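You operate a simulated robot arm through the tools that you are given. There is no shell and no other tool.

You run a simulated robot arm. Do the job below in one go: nothing can be reset, and whatever is moved stays where it is left.

Task
Set the controls near the top of the grey bench. At the end: the rack yellow knob is turned to locked; the volume knob is turned to 175 ml; the jig blue knob is turned to locked; the white pad stands on top of the blue rubber block; whatever was shut is shut again. Leave all else as you found it, and nothing knocked over.

It is judged by the outcome, as a careful person would: the job done as asked, and still so three seconds after it is handed in. It fails if anything else is knocked over, pushed out of place, dropped, spilled or broken.

Robot
A 6-joint arm with a two-finger gripper, fixed in place. Base frame: the origin is on the floor under the middle of its stand, x ahead of it, y to its left, z up; the work surface is at about z = 860. Readings come in mm, degrees, newtons and seconds.
With the tool pointing down near the work surface it reaches from about 140 to 680 mm from the base axis. Its first joint turns from -66.0 to 66.0 degrees. Payload 2.45 kg.
Tool frame: the origin (TCP) lies between the finger pads and is the grasp point; the fingertips stand 30 mm ahead of it; z points along the fingers, y is the line along which they close. The gripper opens to 106 mm; its body begins 79 mm behind the TCP.
Orientation is that of the tool frame in the base frame, as a unit quaternion [x, y, z, w]. With the fingers straight down and closing along the base's y, the tool's x points along the base's -x, its y along +y and its z along -z.

Tools
- The arm moves only by the tool arm_command. Its argument "rows" is a list of rows, each an object (a shift or turn left out is 0, a gripper value left out holds the last) with "linear": the shift along the tool's x, y, z in units of 500 mm (1.0 is 500 mm), a list of three; "dr": the turn, a rotation vector about the tool's x, y, z in units of 120 degrees (1.0 is 120 degrees), a list of three. In form: [{"linear": [dx, dy, dz], "dr": [ax, ay, az]}, ...]. A call has 1 to 20 rows; each row is the pose to reach, as a shift and turn from the pose commanded when the call began, along the tool's axes at that moment. "gripper" is the closure in counts, from 0 (fully open) to 255 (shut), set as the call begins (left out, the last holds). A call with a number of a shift or a turn outside -1 to 1 is refused whole. Rows are played at 5 a second. More than 50 mm and 8.6 degrees between two rows, or a gripper value outside its range, and nothing of the call is played. A pose out of reach is approached as far as the arm can. The call stops where the force on the tool passes 40 N (or 10 N more than at its start, if that is more) or the arm is blocked; 0.2 s more then pass. The fingers move at their own pace (about 153 mm/s each) and stop on an object; they squeeze with about 33 N. The grip force told is the motor's: it shows also when the fingers shut on nothing. Time passes only in rows, and 0.2 s behind the last, so rows that repeat a pose let the fingers close. The reply holds the time, the measured pose of the TCP, the force on the tool along the base axes, the opening and the grip force, in the units named above and with some noise, with the torque about the TCP (base axes, N m) and any sound that the robot's microphone picked up.
- Cameras (640 x 400 px; columns grow to the right, rows downward): "scene" is fixed at [68.5, 428.8, 1412.6]; the picture's right is [-0.55, -0.83, 0.00], its down [-0.51, 0.33, -0.80] and it looks along [0.66, -0.44, -0.61] (base axes); focal length 214 px, centre (320, 200). "wrist" rides on the gripper at [76, -2, -106] in the tool frame; the picture's right is [0.02, 1.00, 0.00], its down [-0.78, 0.02, -0.62] and it looks along [-0.62, 0.01, 0.78] (tool axes); focal length 247 px, centre (320, 200). There is no depth. A picture from a camera that has moved, and an enlarged one, comes with that camera's place and axes in the base frame and with its lens. The place of the scene camera against the robot may be out by one fixed shift of up to 18 mm in any direction.
- snapshot(camera): a new picture of that camera. The clock stands still meanwhile.
- zoom(camera, box): a new picture of the part [left, top, right, bottom] of that camera's present view, enlarged. The clock stands still meanwhile.
- hand_in(): hands the job in; it is judged then, once.

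Places have to be worked out from the pictures, the camera data and where the tool is seen. Open the gripper and draw the arm clear of the work before you hand the job in, unless the task says otherwise.

The tools are called after "Emit:" as a command line: name --argument value ..., lists and objects as JSON in quotes. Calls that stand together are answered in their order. arm_command: Moves the arm, as the interface text tells. Its arguments: {"type":"object","properties":{"rows":{"type":"array","items":{"type":"object","properties":{"linear":{"type":"array","items":{"type":"number"}},"dr":{"type":"array","items":{"type":"number"}}}}},"gripper":{"type":"number"}},"required":["rows"]} The other tools are called the same way: snapshot (camera) takes a picture; zoom (camera, box) takes an enlarged picture of a part of a camera's view; hand_in () hands the job in.

At the start:

```text
t: 0.0
tcp_pos: [398.6, -79.0, 1293.6]
ee_rot: [-0.001, 1.0, 0.0, -0.001]
ft_force: [0.6, -0.2, -0.2]
ft_torque: [0.03, 0.02, -0.02]
opening: 106.2
grip_force: 0.0
```

scene: 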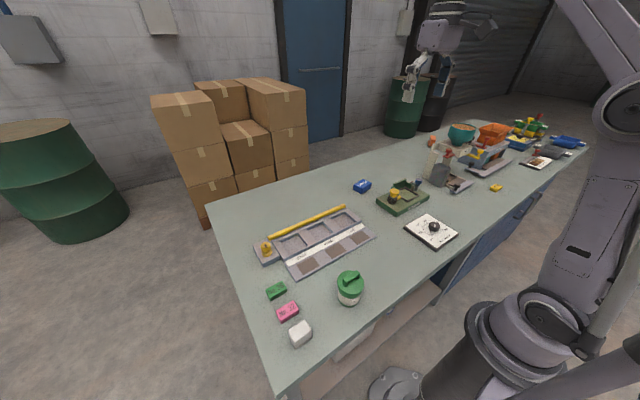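
wrist: 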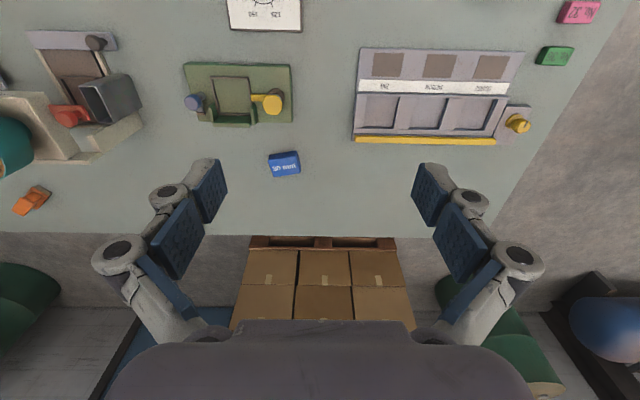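

I'll begin by looking closely at the bench from both cameras before moving anything.

Emit:
zoom --camera "scene" --box '[240, 180, 400, 280]'

Emit:
zoom --camera "scene" --box '[340, 160, 500, 260]'

Emit:
zoom --camera "scene" --box '[420, 100, 600, 212]'

Emit:
zoom --camera "scene" --box '[230, 260, 390, 360]'

Emit:
zoom --camera "wrist" --box '[160, 0, 320, 100]'

Emit:
zoom --camera "wrist" --box '[340, 40, 540, 165]'

Emit:
zoom --camera "wrist" --box '[0, 20, 160, 120]'

```text
4.00 times, centred on (320, 230) of scene
camera zoom: at [68.5, 428.8, 1412.6], right [-0.55, -0.83, 0.0], down [-0.51, 0.33, -0.8], along [0.66, -0.44, -0.61], focal length 858 px, centre (320, 80)
```

zoom: 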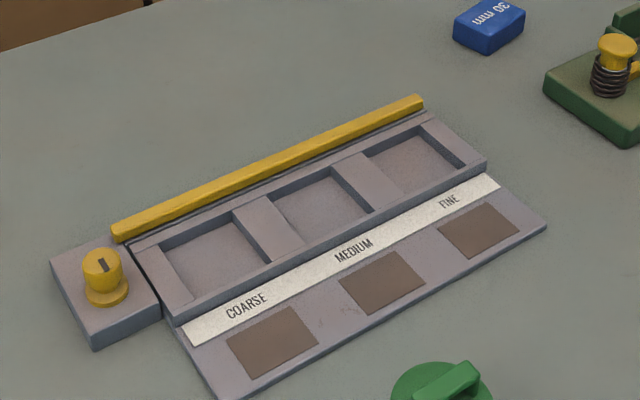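

```text
4.00 times, centred on (420, 210) of scene
camera zoom: at [68.5, 428.8, 1412.6], right [-0.55, -0.83, 0.0], down [-0.51, 0.33, -0.8], along [0.66, -0.44, -0.61], focal length 858 px, centre (-80, 160)
```

zoom: 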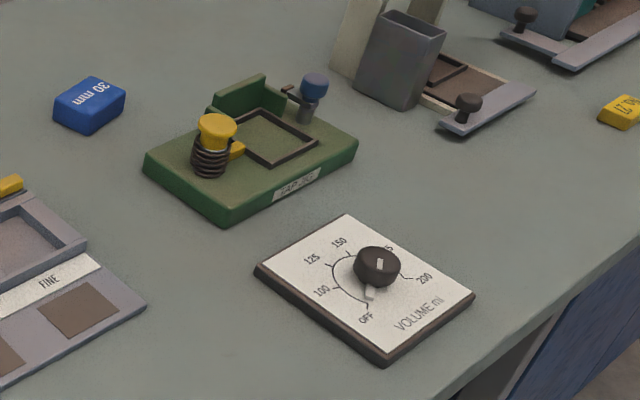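

```text
3.56 times, centred on (510, 156) of scene
camera zoom: at [68.5, 428.8, 1412.6], right [-0.55, -0.83, 0.0], down [-0.51, 0.33, -0.8], along [0.66, -0.44, -0.61], focal length 763 px, centre (-356, 356)
```

zoom: 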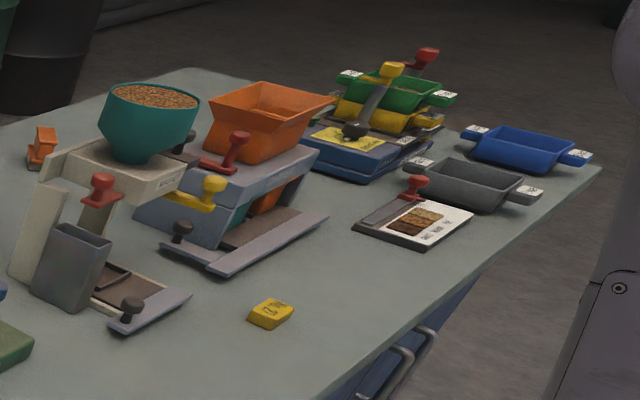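

```text
4.00 times, centred on (310, 310) of scene
camera zoom: at [68.5, 428.8, 1412.6], right [-0.55, -0.83, 0.0], down [-0.51, 0.33, -0.8], along [0.66, -0.44, -0.61], focal length 858 px, centre (360, -240)
```

zoom: 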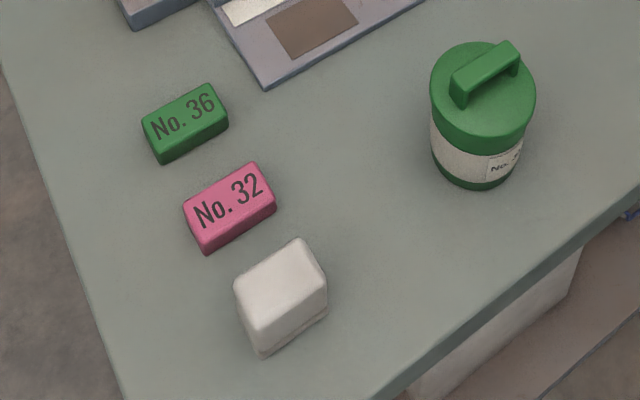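

```text
4.00 times, centred on (240, 50) of wrist
camera zoom: at [323.5, -81.5, 1400.7], right [-0.02, 1.0, 0.0], down [0.78, 0.02, 0.62], along [0.62, 0.01, -0.78], focal length 988 px, centre (640, 800)
```

zoom: 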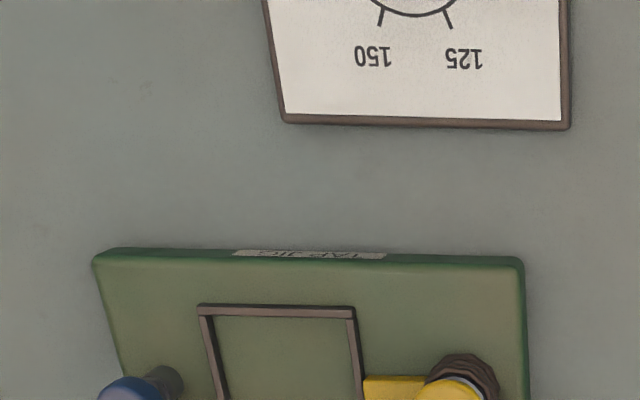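

```text
3.20 times, centred on (440, 102) of wrist
camera zoom: at [323.5, -81.5, 1400.7], right [-0.02, 1.0, 0.0], down [0.78, 0.02, 0.62], along [0.62, 0.01, -0.78], focal length 790 px, centre (-64, 512)
```

zoom: 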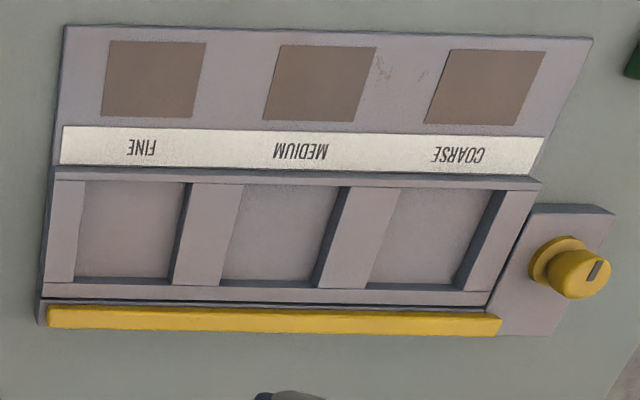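

```text
4.00 times, centred on (80, 70) of wrist
camera zoom: at [323.5, -81.5, 1400.7], right [-0.02, 1.0, 0.0], down [0.78, 0.02, 0.62], along [0.62, 0.01, -0.78], focal length 988 px, centre (1280, 720)
```

zoom: 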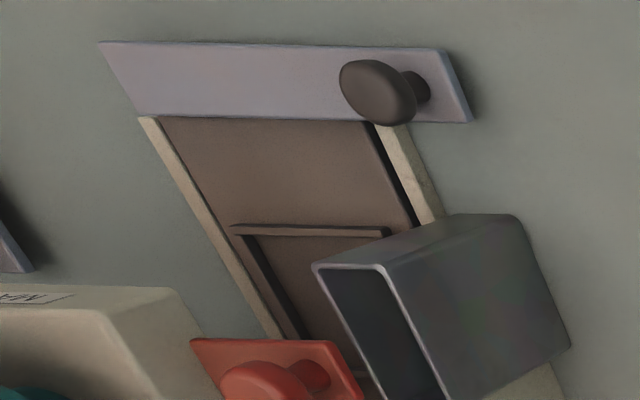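

The wrist view is upside down (far side low). I estimate blue block ≈(628,-163), rack yellow knob ≈(511,333), jig blue knob ≈(476,-318), volume knob ≈(294,-193), white pad ≈(258,353). I move high above the dial and jig to get a closer look.

Emit:
arm_command --rows '[{"linear": [0.027, -0.048, 0.057]}, {"linear": [0.055, -0.097, 0.115]}, {"linear": [0.082, -0.145, 0.172]}, {"linear": [0.11, -0.194, 0.23]}, {"linear": [0.137, -0.242, 0.287]}]' --gripper 0

Emit:
snapshot --camera "wrist"

```text
t: 1.2
tcp_pos: [329.7, -202.8, 1151.2]
ee_rot: [-0.001, 1.0, 0.0, 0.002]
ft_force: [0.6, 0.4, 0.6]
ft_torque: [-0.02, -0.01, 0.02]
opening: 106.0
grip_force: 0.1
```

```text
taken
camera wrist: at [253.1, -204.3, 1258.0], right [-0.02, 1.0, 0.0], down [0.78, 0.02, 0.62], along [0.62, 0.01, -0.78], focal length 247 px, centre (320, 200)
```

wrist: 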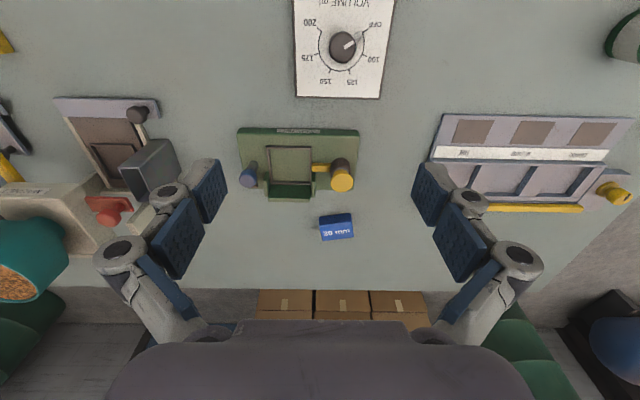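

The dial and jig are both in view now. I zoom in on each to read scale marks and knob shapes.

Emit:
zoom --camera "wrist" --box '[280, 0, 408, 80]'

Emit:
zoom --camera "wrist" --box '[220, 115, 380, 215]'

Emit:
zoom --camera "wrist" --box '[300, 200, 380, 250]'

Emit:
zoom --camera "wrist" --box '[560, 160, 640, 210]'

Emit:
zoom --camera "scene" --box '[370, 170, 450, 220]'

Emit:
zoom --camera "scene" --box '[245, 225, 309, 265]'

```text
5.00 times, centred on (344, 40) of wrist
camera zoom: at [253.1, -204.3, 1258.0], right [-0.02, 1.0, 0.0], down [0.78, 0.02, 0.62], along [0.62, 0.01, -0.78], focal length 1235 px, centre (200, 1000)
```

zoom: 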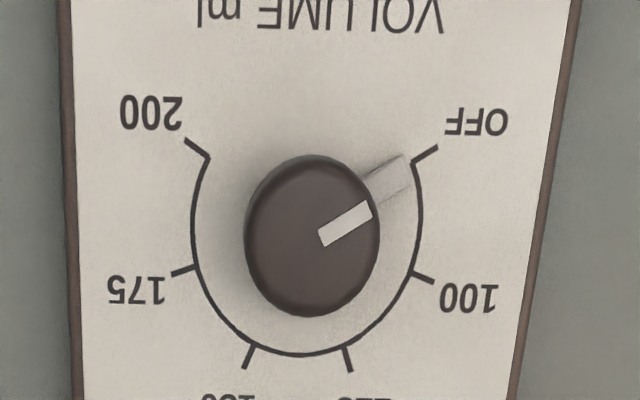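

```text
4.00 times, centred on (300, 165) of wrist
camera zoom: at [253.1, -204.3, 1258.0], right [-0.02, 1.0, 0.0], down [0.78, 0.02, 0.62], along [0.62, 0.01, -0.78], focal length 988 px, centre (400, 340)
```

zoom: 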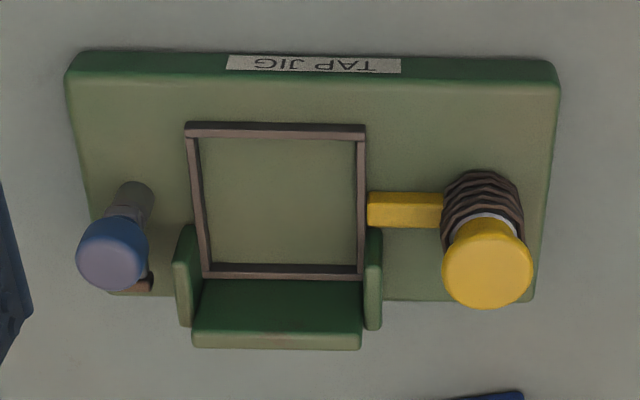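

```text
8.00 times, centred on (340, 225) of wrist
camera zoom: at [253.1, -204.3, 1258.0], right [-0.02, 1.0, 0.0], down [0.78, 0.02, 0.62], along [0.62, 0.01, -0.78], focal length 1976 px, centre (160, 0)
```

zoom: 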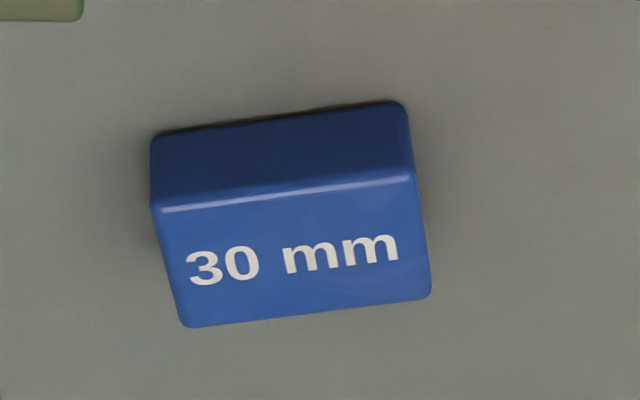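

```text
8.00 times, centred on (600, 185) of wrist
camera zoom: at [253.1, -204.3, 1258.0], right [-0.02, 1.0, 0.0], down [0.78, 0.02, 0.62], along [0.62, 0.01, -0.78], focal length 1976 px, centre (-1920, 320)
```

zoom: 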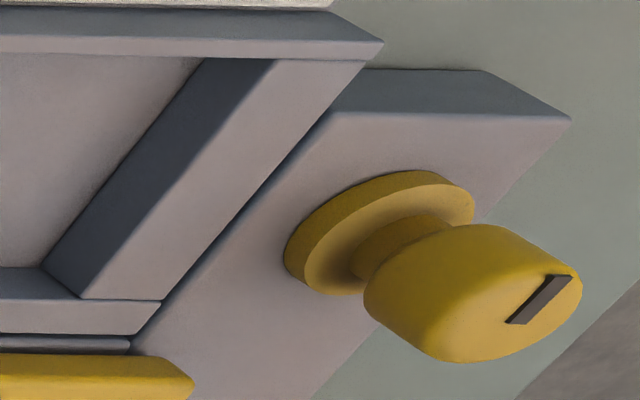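

```text
8.00 times, centred on (410, 195) of scene
camera zoom: at [68.5, 428.8, 1412.7], right [-0.55, -0.83, 0.0], down [-0.51, 0.33, -0.8], along [0.66, -0.44, -0.61], focal length 1716 px, centre (-400, 240)
```

zoom: 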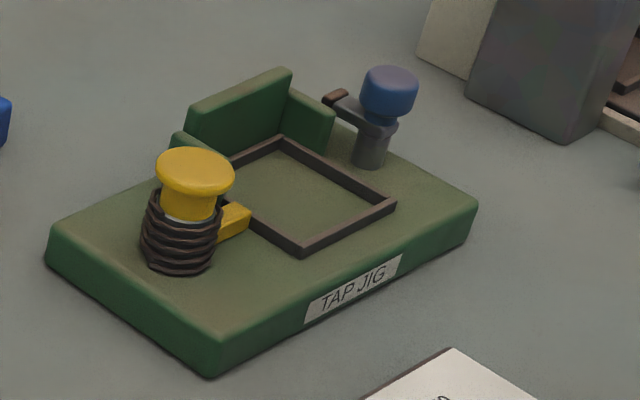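

```text
10.00 times, centred on (277, 245) of scene
camera zoom: at [68.5, 428.8, 1412.7], right [-0.55, -0.83, 0.0], down [-0.51, 0.33, -0.8], along [0.66, -0.44, -0.61], focal length 2145 px, centre (750, -250)
```

zoom: 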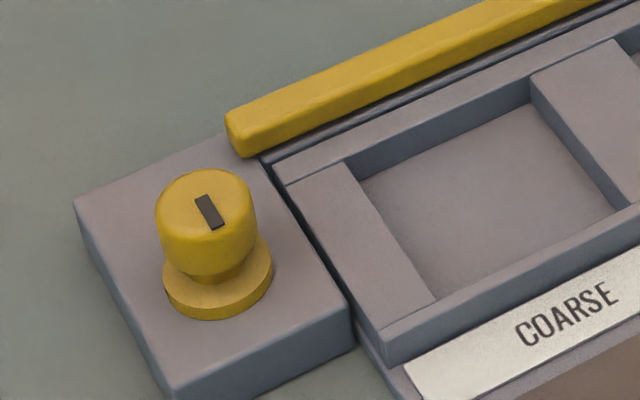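

The dial mark points at OFF (toward +y, slightly -x), and the jig's blue knob carries a swing arm pointing away (+x). I move toward the rack knob to see its marks up close.

Emit:
arm_command --rows '[{"linear": [-0.027, 0.084, 0.013]}, {"linear": [-0.053, 0.169, 0.025]}, {"linear": [-0.08, 0.253, 0.038]}, {"linear": [-0.107, 0.338, 0.051]}, {"linear": [-0.134, 0.422, 0.064]}, {"linear": [-0.16, 0.507, 0.076]}, {"linear": [-0.187, 0.591, 0.089]}, {"linear": [-0.214, 0.676, 0.102]}]'

Emit:
arm_command --rows '[{"linear": [0, 0.08, 0.04]}, {"linear": [0, 0.16, 0.08]}, {"linear": [0, 0.24, 0.12]}, {"linear": [0, 0.32, 0.16]}, {"linear": [0, 0.4, 0.2]}, {"linear": [0, 0.4, 0.2]}]'

Emit:
snapshot --camera "wrist"

```text
t: 3.0
tcp_pos: [436.0, 136.7, 1099.4]
ee_rot: [0.0, 1.0, -0.001, 0.0]
ft_force: [-0.4, 0.8, -0.8]
ft_torque: [0.0, 0.03, -0.01]
opening: 106.2
grip_force: 0.1
```

```text
t: 4.4
tcp_pos: [435.3, 337.4, 997.8]
ee_rot: [0.0, 1.0, 0.0, 0.0]
ft_force: [-1.1, -0.2, -1.1]
ft_torque: [-0.03, 0.0, -0.02]
opening: 106.0
grip_force: 0.0
```

```text
taken
camera wrist: at [360.6, 334.1, 1106.5], right [-0.02, 1.0, 0.0], down [0.78, 0.02, 0.62], along [0.62, 0.01, -0.78], focal length 247 px, centre (320, 200)
```

wrist: 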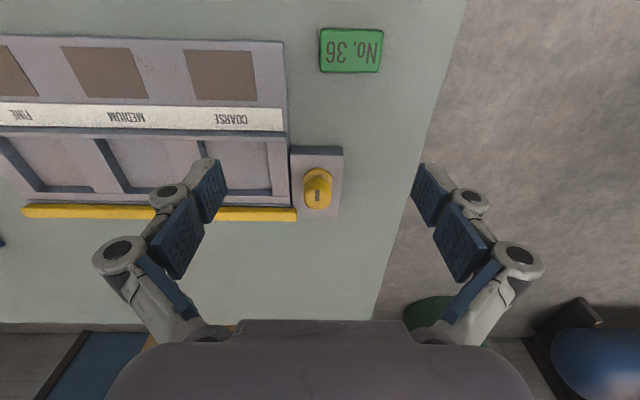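

Emit:
zoom --camera "wrist" --box '[270, 140, 366, 200]'

Emit:
zoom --camera "wrist" --box '[0, 120, 320, 230]'

```text
6.67 times, centred on (318, 170) of wrist
camera zoom: at [360.6, 334.1, 1106.5], right [-0.02, 1.0, 0.0], down [0.78, 0.02, 0.62], along [0.62, 0.01, -0.78], focal length 1646 px, centre (333, 400)
```

zoom: 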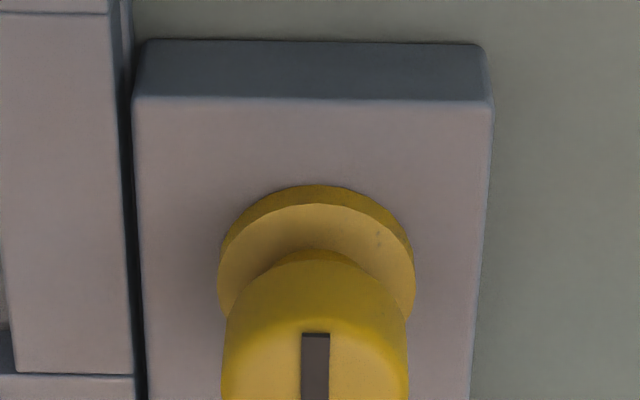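

```text
2.00 times, centred on (160, 175) of wrist
camera zoom: at [360.6, 334.1, 1106.5], right [-0.02, 1.0, 0.0], down [0.78, 0.02, 0.62], along [0.62, 0.01, -0.78], focal length 494 px, centre (640, 250)
```

zoom: 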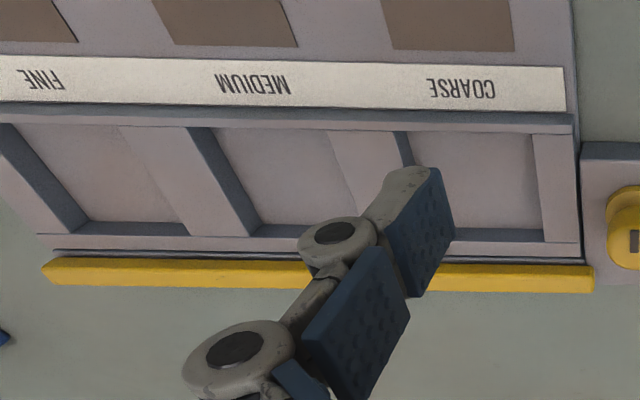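

The rack knob's black mark points toward the robot (-x). I zoom lower to see the whole cap, to fix its centre and height.

Emit:
zoom --camera "wrist" --box '[286, 160, 350, 220]'

Emit:
zoom --camera "wrist" --box '[300, 10, 400, 90]'

```text
6.67 times, centred on (318, 190) of wrist
camera zoom: at [360.6, 334.1, 1106.5], right [-0.02, 1.0, 0.0], down [0.78, 0.02, 0.62], along [0.62, 0.01, -0.78], focal length 1646 px, centre (333, 267)
```

zoom: 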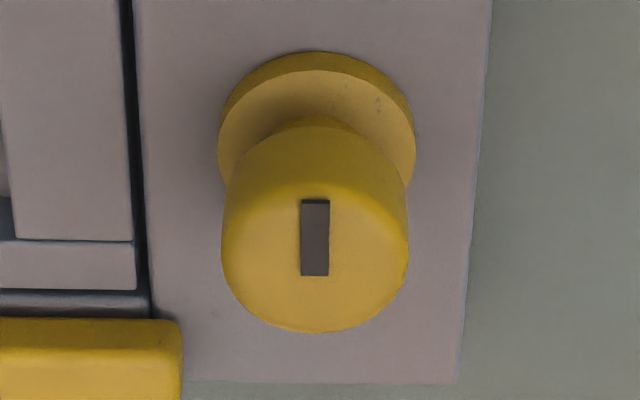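

```text
5.00 times, centred on (350, 50) of wrist
camera zoom: at [360.6, 334.1, 1106.5], right [-0.02, 1.0, 0.0], down [0.78, 0.02, 0.62], along [0.62, 0.01, -0.78], focal length 1235 px, centre (170, 950)
```

zoom: 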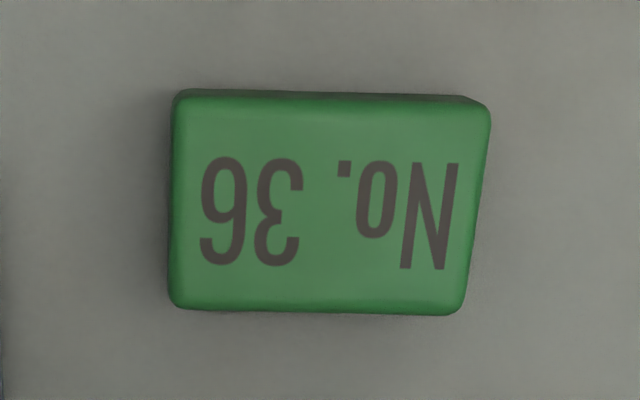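

The box top is at z≈880, knob axis ≈(512,333), and the cap top is at z≈914 with a diameter ≈28 mm. I move above the knob with the fingers partly closed, staying clear of it, and check the alignment.

Emit:
arm_command --rows '[{"linear": [-0.05, -0.003, 0.02]}, {"linear": [-0.1, -0.006, 0.04]}, {"linear": [-0.1534, -0.0088, 0.0756]}, {"linear": [-0.1534, -0.0088, 0.0756]}]' --gripper 125

Emit:
snapshot --camera "wrist"

Emit:
snapshot --camera "scene"

```text
t: 5.4
tcp_pos: [515.3, 332.3, 960.7]
ee_rot: [0.001, 1.0, 0.0, 0.001]
ft_force: [-0.7, 0.1, 0.2]
ft_torque: [0.03, 0.04, 0.0]
opening: 53.9
grip_force: 0.0
```

```text
taken
camera wrist: at [439.4, 330.0, 1068.7], right [-0.02, 1.0, 0.0], down [0.78, 0.02, 0.62], along [0.62, 0.01, -0.78], focal length 247 px, centre (320, 200)
```

wrist: 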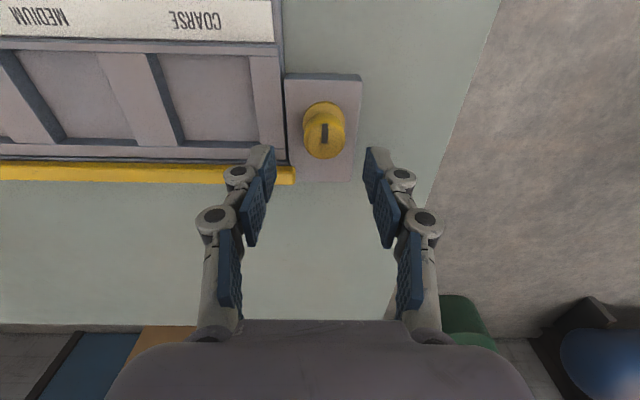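

```text
taken
```

scene: 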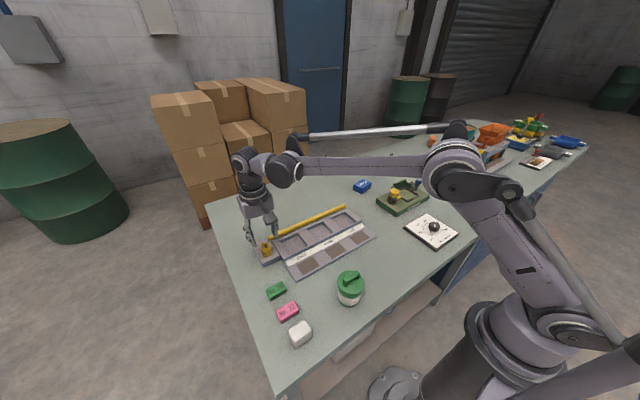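

I zoom in on the knob from this second viewpoint to triangulate the cap centre and height.

Emit:
zoom --camera "wrist" --box '[276, 90, 372, 150]'

Emit:
zoom --camera "wrist" --box '[276, 120, 372, 180]'

Emit:
zoom --camera "scene" --box '[220, 200, 316, 280]'

```text
6.67 times, centred on (324, 120) of wrist
camera zoom: at [439.4, 330.0, 1068.7], right [-0.02, 1.0, 0.0], down [0.78, 0.02, 0.62], along [0.62, 0.01, -0.78], focal length 1646 px, centre (293, 733)
```

zoom: 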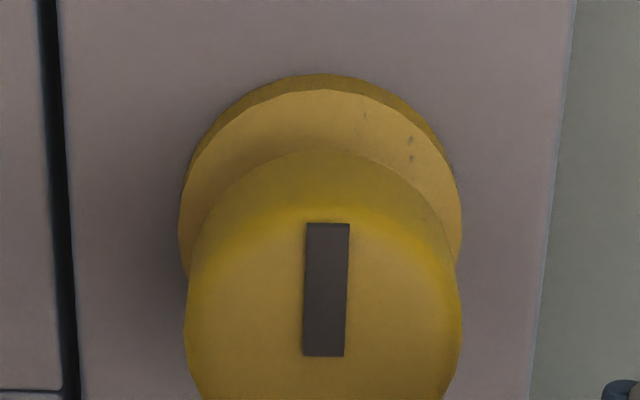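

```text
6.67 times, centred on (324, 150) of wrist
camera zoom: at [439.4, 330.0, 1068.7], right [-0.02, 1.0, 0.0], down [0.78, 0.02, 0.62], along [0.62, 0.01, -0.78], focal length 1646 px, centre (293, 533)
```

zoom: 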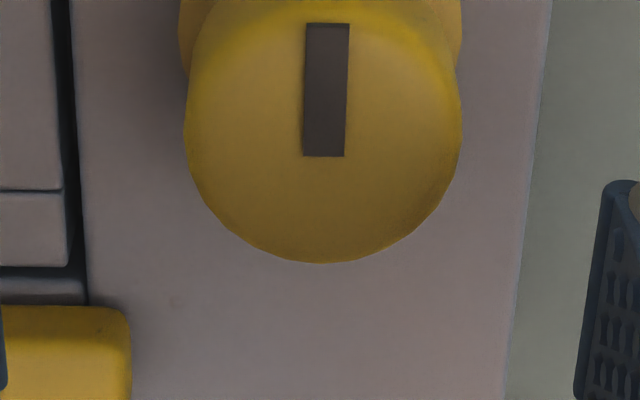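

```text
5.00 times, centred on (268, 240) of scene
camera zoom: at [68.6, 428.8, 1412.6], right [-0.55, -0.83, 0.0], down [-0.51, 0.33, -0.8], along [0.66, -0.44, -0.61], focal length 1072 px, centre (580, 0)
```

zoom: 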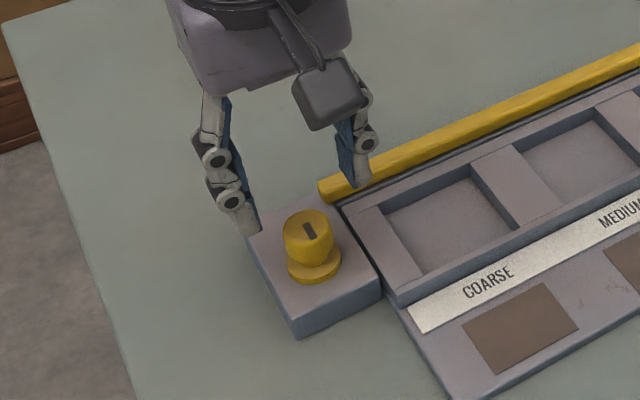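

Triangulated: knob axis ≈(509.5,333.8), cap top ≈918–920, dia 27 mm. I shift 5 mm back and lower so the tips are about 892, above the flange, with the fingers straddling the cap.

Emit:
arm_command --rows '[{"linear": [0.01, 0.002, 0.0]}, {"linear": [0.01, 0.002, 0.03]}, {"linear": [0.01, 0.002, 0.06]}, {"linear": [0.01, 0.002, 0.076]}, {"linear": [0.01, 0.002, 0.076]}]'

Emit:
snapshot --camera "wrist"

Emit:
zoom --camera "scene" --box '[220, 200, 316, 280]'

```text
t: 6.6
tcp_pos: [510.3, 334.4, 923.1]
ee_rot: [0.0, 1.0, 0.0, 0.001]
ft_force: [-0.9, -0.5, 0.0]
ft_torque: [-0.01, 0.04, 0.0]
opening: 54.1
grip_force: 0.0
```

```text
taken
camera wrist: at [434.4, 331.6, 1030.3], right [-0.02, 1.0, 0.0], down [0.78, 0.02, 0.62], along [0.62, 0.01, -0.78], focal length 247 px, centre (320, 200)
```

wrist: 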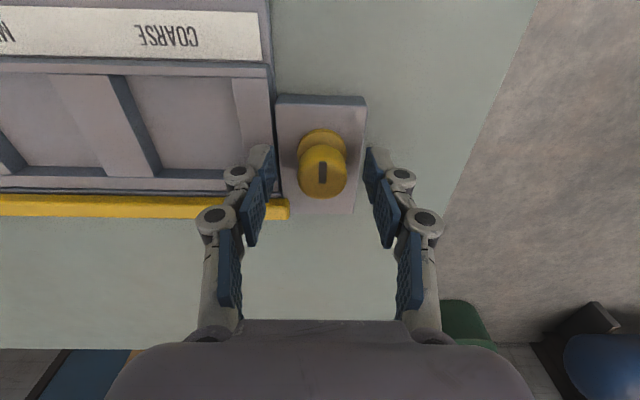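

```text
5.00 times, centred on (268, 240) of scene
camera zoom: at [68.5, 428.8, 1412.6], right [-0.55, -0.83, 0.0], down [-0.51, 0.33, -0.8], along [0.66, -0.44, -0.61], focal length 1072 px, centre (580, 0)
```

zoom: 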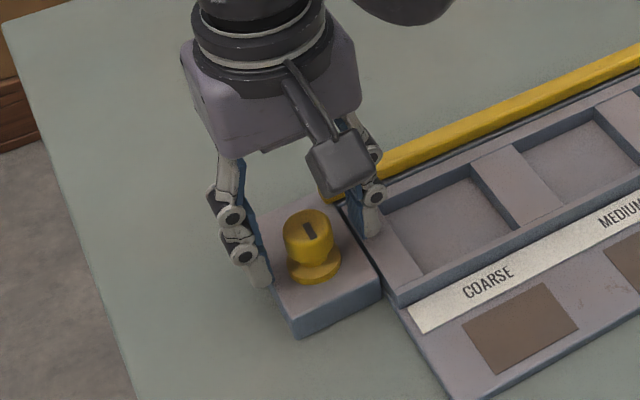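

The fingers straddle the cap. I zoom in to fix where the cap sits relative to the finger pads before closing.

Emit:
zoom --camera "wrist" --box '[256, 115, 384, 215]'

```text
4.00 times, centred on (320, 165) of wrist
camera zoom: at [434.4, 331.6, 1030.3], right [-0.02, 1.0, 0.0], down [0.78, 0.02, 0.62], along [0.62, 0.01, -0.78], focal length 988 px, centre (320, 340)
```

zoom: 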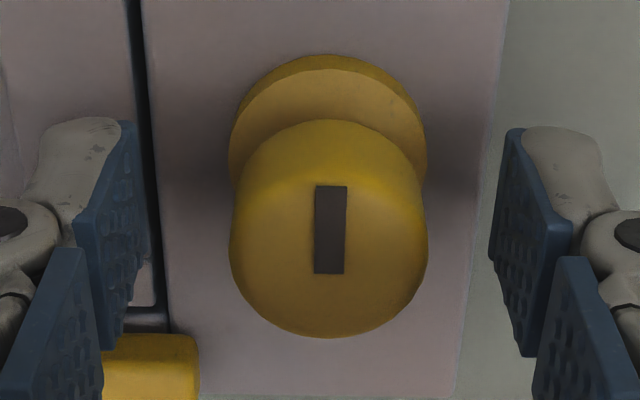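

The cap is between the distal pads and centred in y to about 1 mm. I close on it without moving.

Emit:
arm_command --rows '[{"linear": [0, 0, 0]}, {"linear": [0, 0, 0]}, {"linear": [0, 0, 0]}]' --gripper 255

Emit:
zoom --camera "wrist" --box '[256, 115, 384, 215]'

```text
t: 7.4
tcp_pos: [510.9, 334.9, 923.2]
ee_rot: [-0.001, 1.0, 0.0, 0.001]
ft_force: [2.7, 10.1, 1.2]
ft_torque: [0.18, -0.19, 0.0]
opening: 26.4
grip_force: 44.5
```

```text
4.00 times, centred on (320, 165) of wrist
camera zoom: at [434.3, 332.5, 1030.4], right [-0.02, 1.0, 0.0], down [0.78, 0.02, 0.62], along [0.62, 0.02, -0.78], focal length 988 px, centre (320, 340)
```

zoom: 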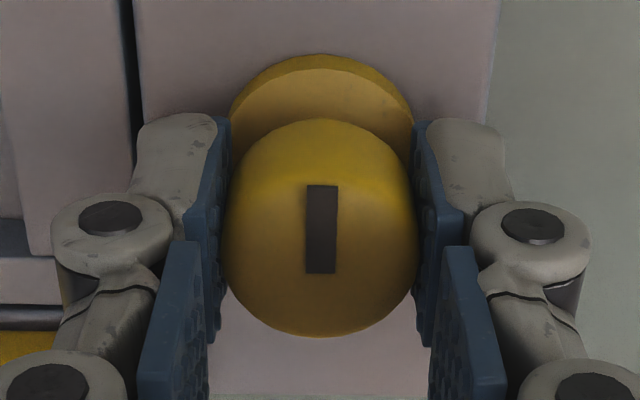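

The cap is gripped (26.4 mm) with about 10 N of side load in +y, so I shift 1.5 mm in +y to centre. Then I try a gentle 12° clockwise turn (seen from above) to feel for a stop.

Emit:
arm_command --rows '[{"linear": [0, 0.003, 0]}, {"linear": [0, 0.003, 0], "dr": [0, 0, 0.033]}, {"linear": [0, 0.003, 0], "dr": [0, 0, 0.066]}, {"linear": [0, 0.003, 0], "dr": [0, 0, 0.1]}]'

Emit:
zoom --camera "wrist" --box '[256, 115, 384, 215]'

Emit:
zoom --camera "scene" --box '[220, 180, 380, 280]'

```text
t: 8.4
tcp_pos: [509.0, 335.2, 923.0]
ee_rot: [0.106, 0.994, -0.001, 0.001]
ft_force: [3.8, 3.2, -0.8]
ft_torque: [0.11, 0.13, -0.01]
opening: 26.6
grip_force: 45.4
```

```text
4.00 times, centred on (320, 165) of wrist
camera zoom: at [435.7, 348.9, 1030.4], right [0.19, 0.98, 0.0], down [0.77, -0.15, 0.62], along [0.61, -0.12, -0.78], focal length 988 px, centre (320, 340)
```

zoom: 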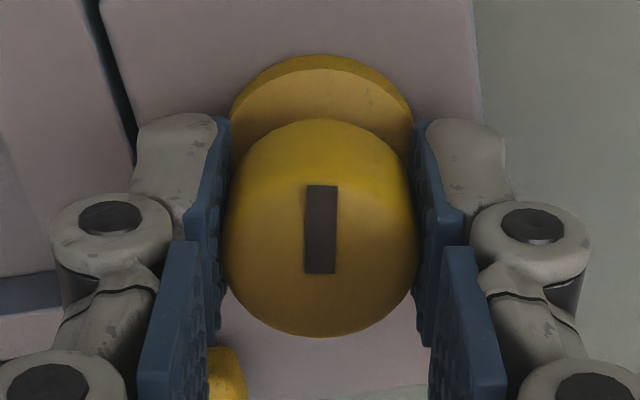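

```text
4.00 times, centred on (300, 230) of scene
camera zoom: at [68.7, 428.9, 1412.6], right [-0.55, -0.83, 0.0], down [-0.51, 0.33, -0.8], along [0.66, -0.44, -0.61], focal length 858 px, centre (400, 80)
```

zoom: 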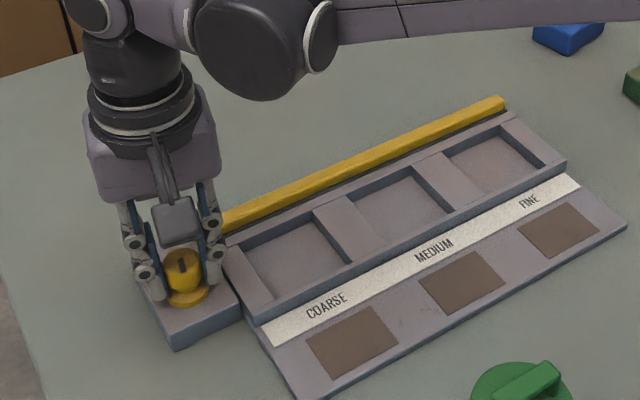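

The knob turned freely with the gripper (12°, no torque). I continue clockwise in small steps while watching torque and the yellow bar.

Emit:
arm_command --rows '[{"dr": [0, 0, 0.05]}, {"dr": [0, 0, 0.1]}, {"dr": [0, 0, 0.15]}, {"dr": [0, 0, 0.2]}, {"dr": [0, 0, 0.25]}, {"dr": [0, 0, 0.275]}]'

Emit:
zoom --camera "wrist" --box '[256, 115, 384, 215]'

Emit:
zoom --camera "scene" --box '[220, 180, 380, 280]'

```text
t: 9.8
tcp_pos: [510.2, 334.7, 922.5]
ee_rot: [0.383, 0.924, -0.001, 0.0]
ft_force: [4.0, -3.4, 0.4]
ft_torque: [0.12, -0.07, -0.01]
opening: 26.7
grip_force: 44.9
```

```text
4.00 times, centred on (320, 165) of wrist
camera zoom: at [455.5, 387.4, 1030.3], right [0.69, 0.72, 0.0], down [0.56, -0.54, 0.62], along [0.45, -0.43, -0.78], focal length 988 px, centre (320, 340)
```

zoom: 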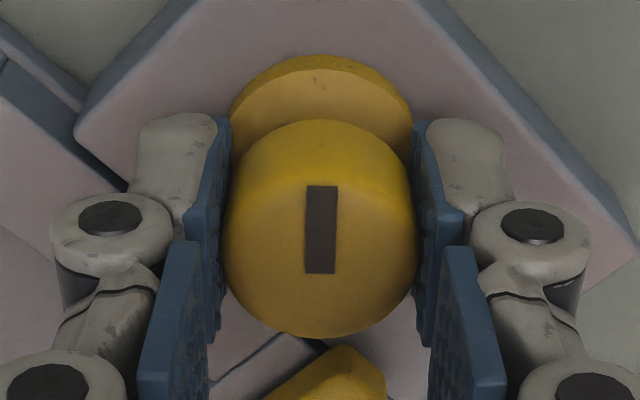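

```text
4.00 times, centred on (300, 230) of scene
camera zoom: at [68.7, 428.7, 1412.7], right [-0.55, -0.83, 0.0], down [-0.51, 0.33, -0.8], along [0.66, -0.44, -0.61], focal length 858 px, centre (400, 80)
```

zoom: 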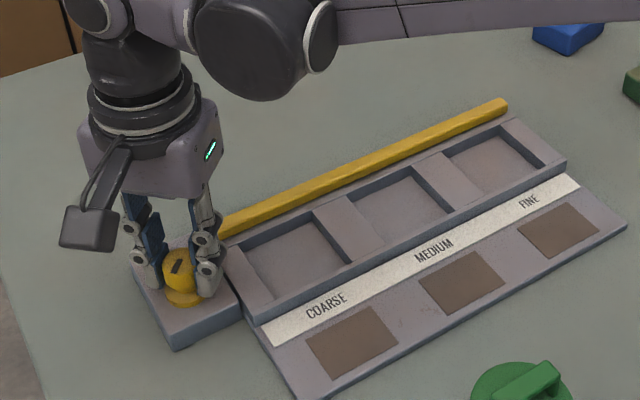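

45° reached with no torque, and the yellow bar seems to be shifting a little toward the rack. I continue clockwise toward 90°.

Emit:
arm_command --rows '[{"dr": [0, 0, 0.05]}, {"dr": [0, 0, 0.1]}, {"dr": [0, 0, 0.15]}, {"dr": [0, 0, 0.2]}, {"dr": [0, 0, 0.25]}, {"dr": [0, 0, 0.3]}, {"dr": [0, 0, 0.35]}]'

Emit:
zoom --camera "wrist" --box '[256, 115, 384, 215]'

Emit:
zoom --camera "scene" --box '[220, 180, 380, 280]'

```text
t: 11.4
tcp_pos: [510.0, 335.7, 924.4]
ee_rot: [0.689, 0.725, 0.001, 0.001]
ft_force: [6.7, -10.2, -3.7]
ft_torque: [-0.16, -0.11, -0.01]
opening: 26.4
grip_force: 45.2
```

```text
4.00 times, centred on (320, 165) of wrist
camera zoom: at [505.0, 410.6, 1030.3], right [1.0, 0.07, 0.0], down [0.06, -0.78, 0.62], along [0.04, -0.62, -0.78], focal length 988 px, centre (320, 340)
```

zoom: 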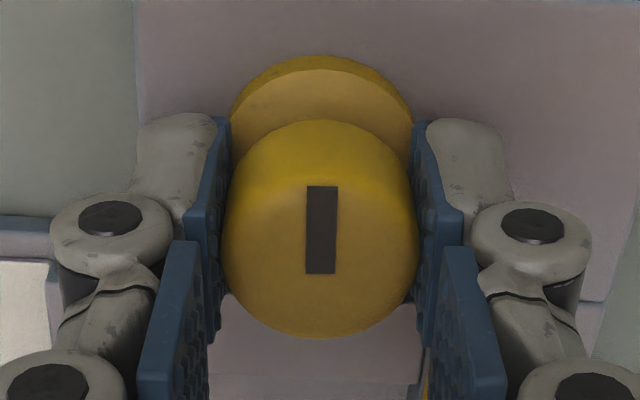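

```text
4.00 times, centred on (300, 230) of scene
camera zoom: at [68.8, 428.6, 1412.7], right [-0.55, -0.83, 0.0], down [-0.51, 0.33, -0.8], along [0.66, -0.44, -0.61], focal length 858 px, centre (400, 80)
```

zoom: 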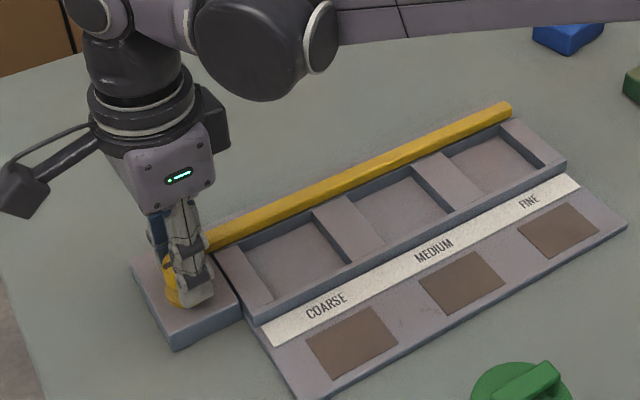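

87° now, the bar is sliding over the rack's back rim, so clockwise is the locking direction. I ease the side load (-1 mm y, +0.5 mm x) and keep turning to find the stop.

Emit:
arm_command --rows '[{"linear": [-0.002, 0.001, 0]}, {"linear": [-0.002, 0.001, 0], "dr": [0, 0, 0.025]}, {"linear": [-0.002, 0.001, 0], "dr": [0, 0, 0.05]}, {"linear": [-0.002, 0.001, 0], "dr": [0, 0, 0.075]}]'

Emit:
zoom --camera "wrist" --box '[256, 115, 384, 215]'

Emit:
zoom --camera "scene" --box '[220, 180, 380, 280]'

```text
t: 12.4
tcp_pos: [509.8, 335.5, 922.0]
ee_rot: [0.743, 0.67, 0.001, -0.001]
ft_force: [2.9, 1.8, 1.0]
ft_torque: [-0.1, -0.07, 0.37]
opening: 26.8
grip_force: 45.0
```

```text
4.00 times, centred on (320, 165) of wrist
camera zoom: at [516.8, 411.2, 1030.6], right [1.0, -0.08, 0.0], down [-0.06, -0.78, 0.62], along [-0.05, -0.62, -0.78], focal length 988 px, centre (320, 340)
```

zoom: 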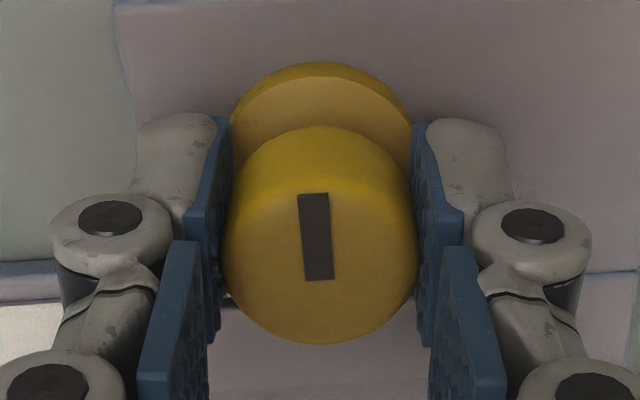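

```text
4.00 times, centred on (300, 230) of scene
camera zoom: at [68.6, 428.8, 1412.6], right [-0.55, -0.83, 0.0], down [-0.51, 0.33, -0.8], along [0.66, -0.44, -0.61], focal length 858 px, centre (400, 80)
```

zoom: 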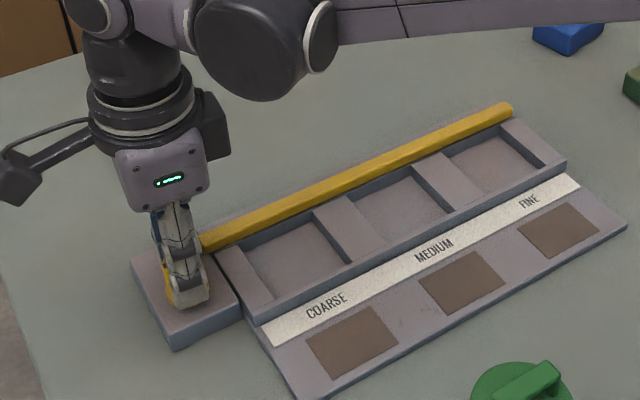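

At 90° the knob hit its stop (torque 0.37, mark slipped about 5° in the grip), with the bar fully in. That is locked, so I release and rise straight up.

Emit:
arm_command --rows '[{"linear": [0, 0, 0]}, {"linear": [0, 0, 0]}, {"linear": [0, 0, -0.02]}, {"linear": [0, 0, -0.08]}, {"linear": [0, 0, -0.16]}]' --gripper 125

Emit:
snapshot --camera "wrist"

Emit:
zoom --camera "scene" --box '[220, 180, 380, 280]'

```text
t: 13.6
tcp_pos: [508.9, 334.0, 1004.6]
ee_rot: [0.744, 0.669, 0.0, -0.001]
ft_force: [0.3, 0.4, 0.5]
ft_torque: [-0.02, -0.01, -0.02]
opening: 54.2
grip_force: 0.1
```

```text
taken
camera wrist: at [516.2, 409.9, 1111.8], right [1.0, -0.08, 0.0], down [-0.07, -0.78, 0.62], along [-0.05, -0.62, -0.78], focal length 247 px, centre (320, 200)
```

wrist: 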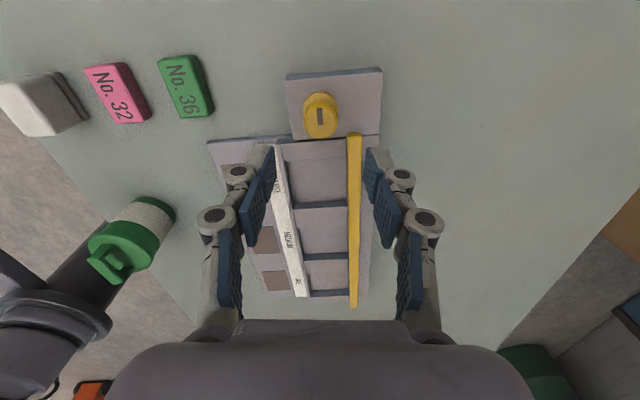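

```text
4.00 times, centred on (300, 230) of scene
camera zoom: at [68.5, 428.8, 1412.6], right [-0.55, -0.83, 0.0], down [-0.51, 0.33, -0.8], along [0.66, -0.44, -0.61], focal length 858 px, centre (400, 80)
```

zoom: 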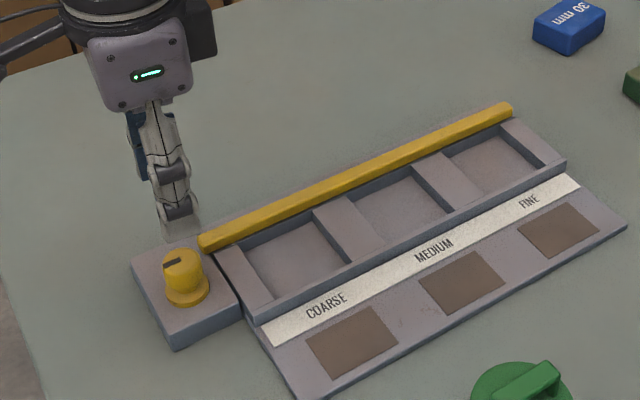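

The mark now points +y and the bar overlaps the rack rim, so the rack knob is locked. Next is the white pad at ≈(253,358): I rotate back to neutral yaw and move to where the wrist camera can see it.

Emit:
arm_command --rows '[{"linear": [-0.0017, -0.0517, 0], "dr": [0, 0, -0.0667]}, {"linear": [-0.0034, -0.1033, 0], "dr": [0, 0, -0.1333]}, {"linear": [-0.0051, -0.155, 0], "dr": [0, 0, -0.2]}, {"linear": [-0.0068, -0.2066, 0], "dr": [0, 0, -0.2667]}, {"linear": [-0.0085, -0.2583, 0], "dr": [0, 0, -0.3333]}, {"linear": [-0.0102, -0.3099, 0], "dr": [0, 0, -0.4]}, {"linear": [-0.0119, -0.3616, 0], "dr": [0, 0, -0.4667]}, {"linear": [-0.0136, -0.4132, 0], "dr": [0, 0, -0.5333]}, {"linear": [-0.0153, -0.4649, 0], "dr": [0, 0, -0.6]}, {"linear": [-0.017, -0.5165, 0], "dr": [0, 0, -0.6667]}, {"linear": [-0.0187, -0.5682, 0], "dr": [0, 0, -0.7333]}, {"linear": [-0.0204, -0.6198, 0], "dr": [0, 0, -0.8]}, {"linear": [-0.0204, -0.6198, 0], "dr": [0, 0, -0.8]}]'

Emit:
snapshot --camera "wrist"

Emit:
snapshot --camera "scene"

```text
t: 16.4
tcp_pos: [200.7, 356.7, 1002.4]
ee_rot: [-0.001, 1.0, 0.0, 0.0]
ft_force: [0.1, -0.1, -0.1]
ft_torque: [-0.01, 0.01, 0.0]
opening: 54.2
grip_force: 0.0
```

```text
taken
camera wrist: at [125.5, 354.1, 1109.1], right [-0.02, 1.0, 0.0], down [0.78, 0.02, 0.62], along [0.62, 0.01, -0.78], focal length 247 px, centre (320, 200)
```

wrist: 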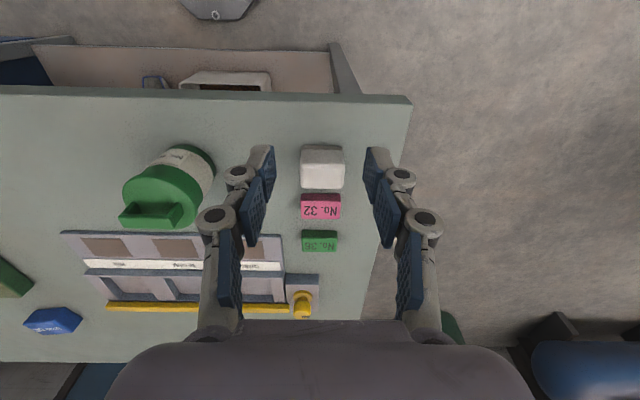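

```text
taken
```

scene: 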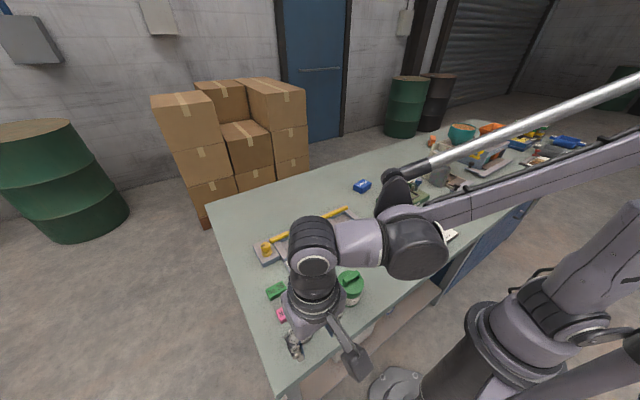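

Emit:
zoom --camera "wrist" --box '[274, 130, 370, 190]'

Emit:
zoom --camera "wrist" --box '[274, 160, 370, 220]'

```text
6.67 times, centred on (322, 160) of wrist
camera zoom: at [125.5, 354.1, 1109.1], right [-0.02, 1.0, 0.0], down [0.78, 0.02, 0.62], along [0.62, 0.01, -0.78], focal length 1646 px, centre (307, 467)
```

zoom: 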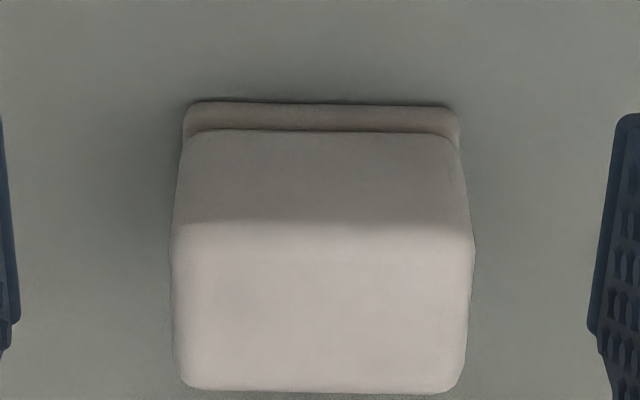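

```text
6.67 times, centred on (322, 190) of wrist
camera zoom: at [125.5, 354.1, 1109.1], right [-0.02, 1.0, 0.0], down [0.78, 0.02, 0.62], along [0.62, 0.01, -0.78], focal length 1646 px, centre (307, 267)
```

zoom: 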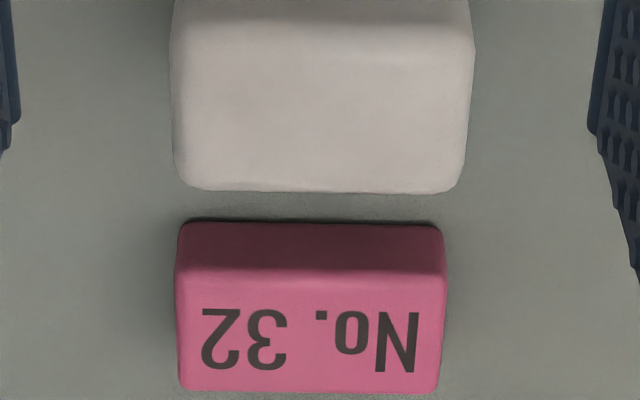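

The white pad is 30 (x) × 44 (y) × 40 mm tall, centred ≈(262,358). The blue block is about 45×66×28 mm, centred ≈(633,-161), yawed about +12°. I open to 75 mm and move above the pad, stopping with the tips above its top to check.

Emit:
arm_command --rows '[{"linear": [-0.06, 0.002, 0]}, {"linear": [-0.1232, 0.003, 0]}, {"linear": [-0.1232, 0.003, 0.06]}, {"linear": [-0.1232, 0.003, 0.11]}, {"linear": [-0.1232, 0.003, 0.11]}]' --gripper 75

Emit:
snapshot --camera "wrist"

Emit:
zoom --camera "scene" --box '[230, 270, 358, 360]'

```text
t: 17.6
tcp_pos: [264.7, 358.5, 947.3]
ee_rot: [0.0, 1.0, 0.0, 0.001]
ft_force: [-0.3, 0.7, 0.1]
ft_torque: [0.01, 0.01, 0.02]
opening: 74.8
grip_force: 0.0
```

```text
taken
camera wrist: at [187.9, 356.5, 1054.6], right [-0.02, 1.0, 0.0], down [0.78, 0.02, 0.62], along [0.62, 0.01, -0.78], focal length 247 px, centre (320, 200)
```

wrist: 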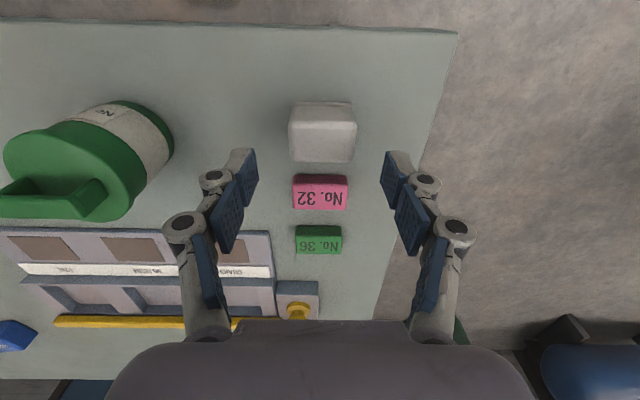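

```text
4.44 times, centred on (294, 315) of scene
camera zoom: at [68.6, 428.8, 1412.6], right [-0.55, -0.83, 0.0], down [-0.51, 0.33, -0.8], along [0.66, -0.44, -0.61], focal length 953 px, centre (436, -311)
```

zoom: 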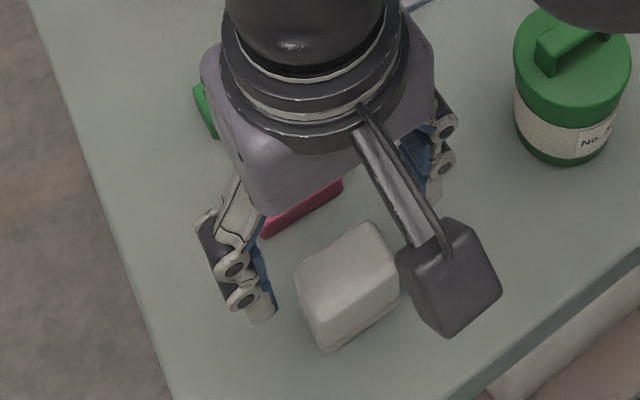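

Emit:
zoom --camera "wrist" --box '[256, 90, 384, 170]'

```text
5.00 times, centred on (320, 130) of wrist
camera zoom: at [187.9, 356.5, 1054.6], right [-0.02, 1.0, 0.0], down [0.78, 0.02, 0.62], along [0.62, 0.01, -0.78], focal length 1235 px, centre (320, 550)
```

zoom: 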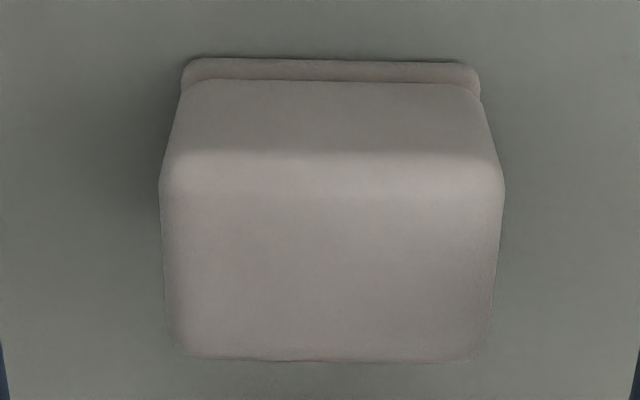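

The second view confirms the pad at ≈(262,359), top z≈900. I shift 2 mm back, descend to TCP z≈902 (tips ≈872) and close.

Emit:
arm_command --rows '[{"linear": [0.004, 0.001, 0.03]}, {"linear": [0.004, 0.001, 0.06]}, {"linear": [0.004, 0.001, 0.09]}, {"linear": [0.004, 0.001, 0.09]}]'

Emit:
arm_command --rows '[{"linear": [0, 0, 0]}, {"linear": [0, 0, 0]}, {"linear": [0, 0, 0]}, {"linear": [0, 0, 0]}]' --gripper 255

Emit:
snapshot --camera "wrist"

```text
t: 18.6
tcp_pos: [260.9, 359.1, 902.4]
ee_rot: [0.0, 1.0, 0.0, 0.001]
ft_force: [-0.4, 0.4, -1.1]
ft_torque: [-0.02, -0.01, 0.0]
opening: 74.6
grip_force: 0.0
```

```text
t: 19.6
tcp_pos: [260.2, 358.5, 903.9]
ee_rot: [0.0, 1.0, 0.0, -0.001]
ft_force: [0.8, 1.0, -0.5]
ft_torque: [-0.03, -0.02, 0.02]
opening: 43.8
grip_force: 33.2
```

```text
taken
camera wrist: at [185.6, 356.4, 1009.9], right [-0.02, 1.0, 0.0], down [0.78, 0.02, 0.62], along [0.62, 0.01, -0.78], focal length 247 px, centre (320, 200)
```

wrist: 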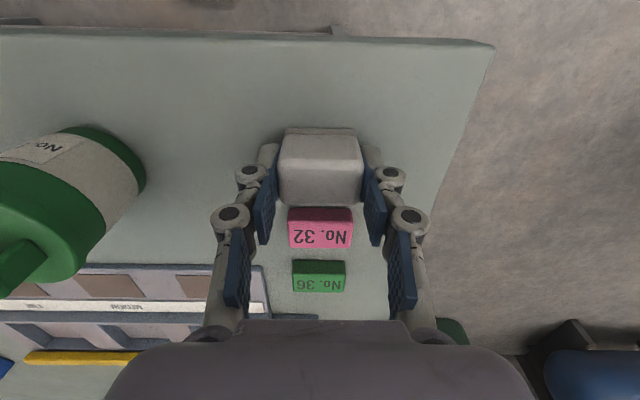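

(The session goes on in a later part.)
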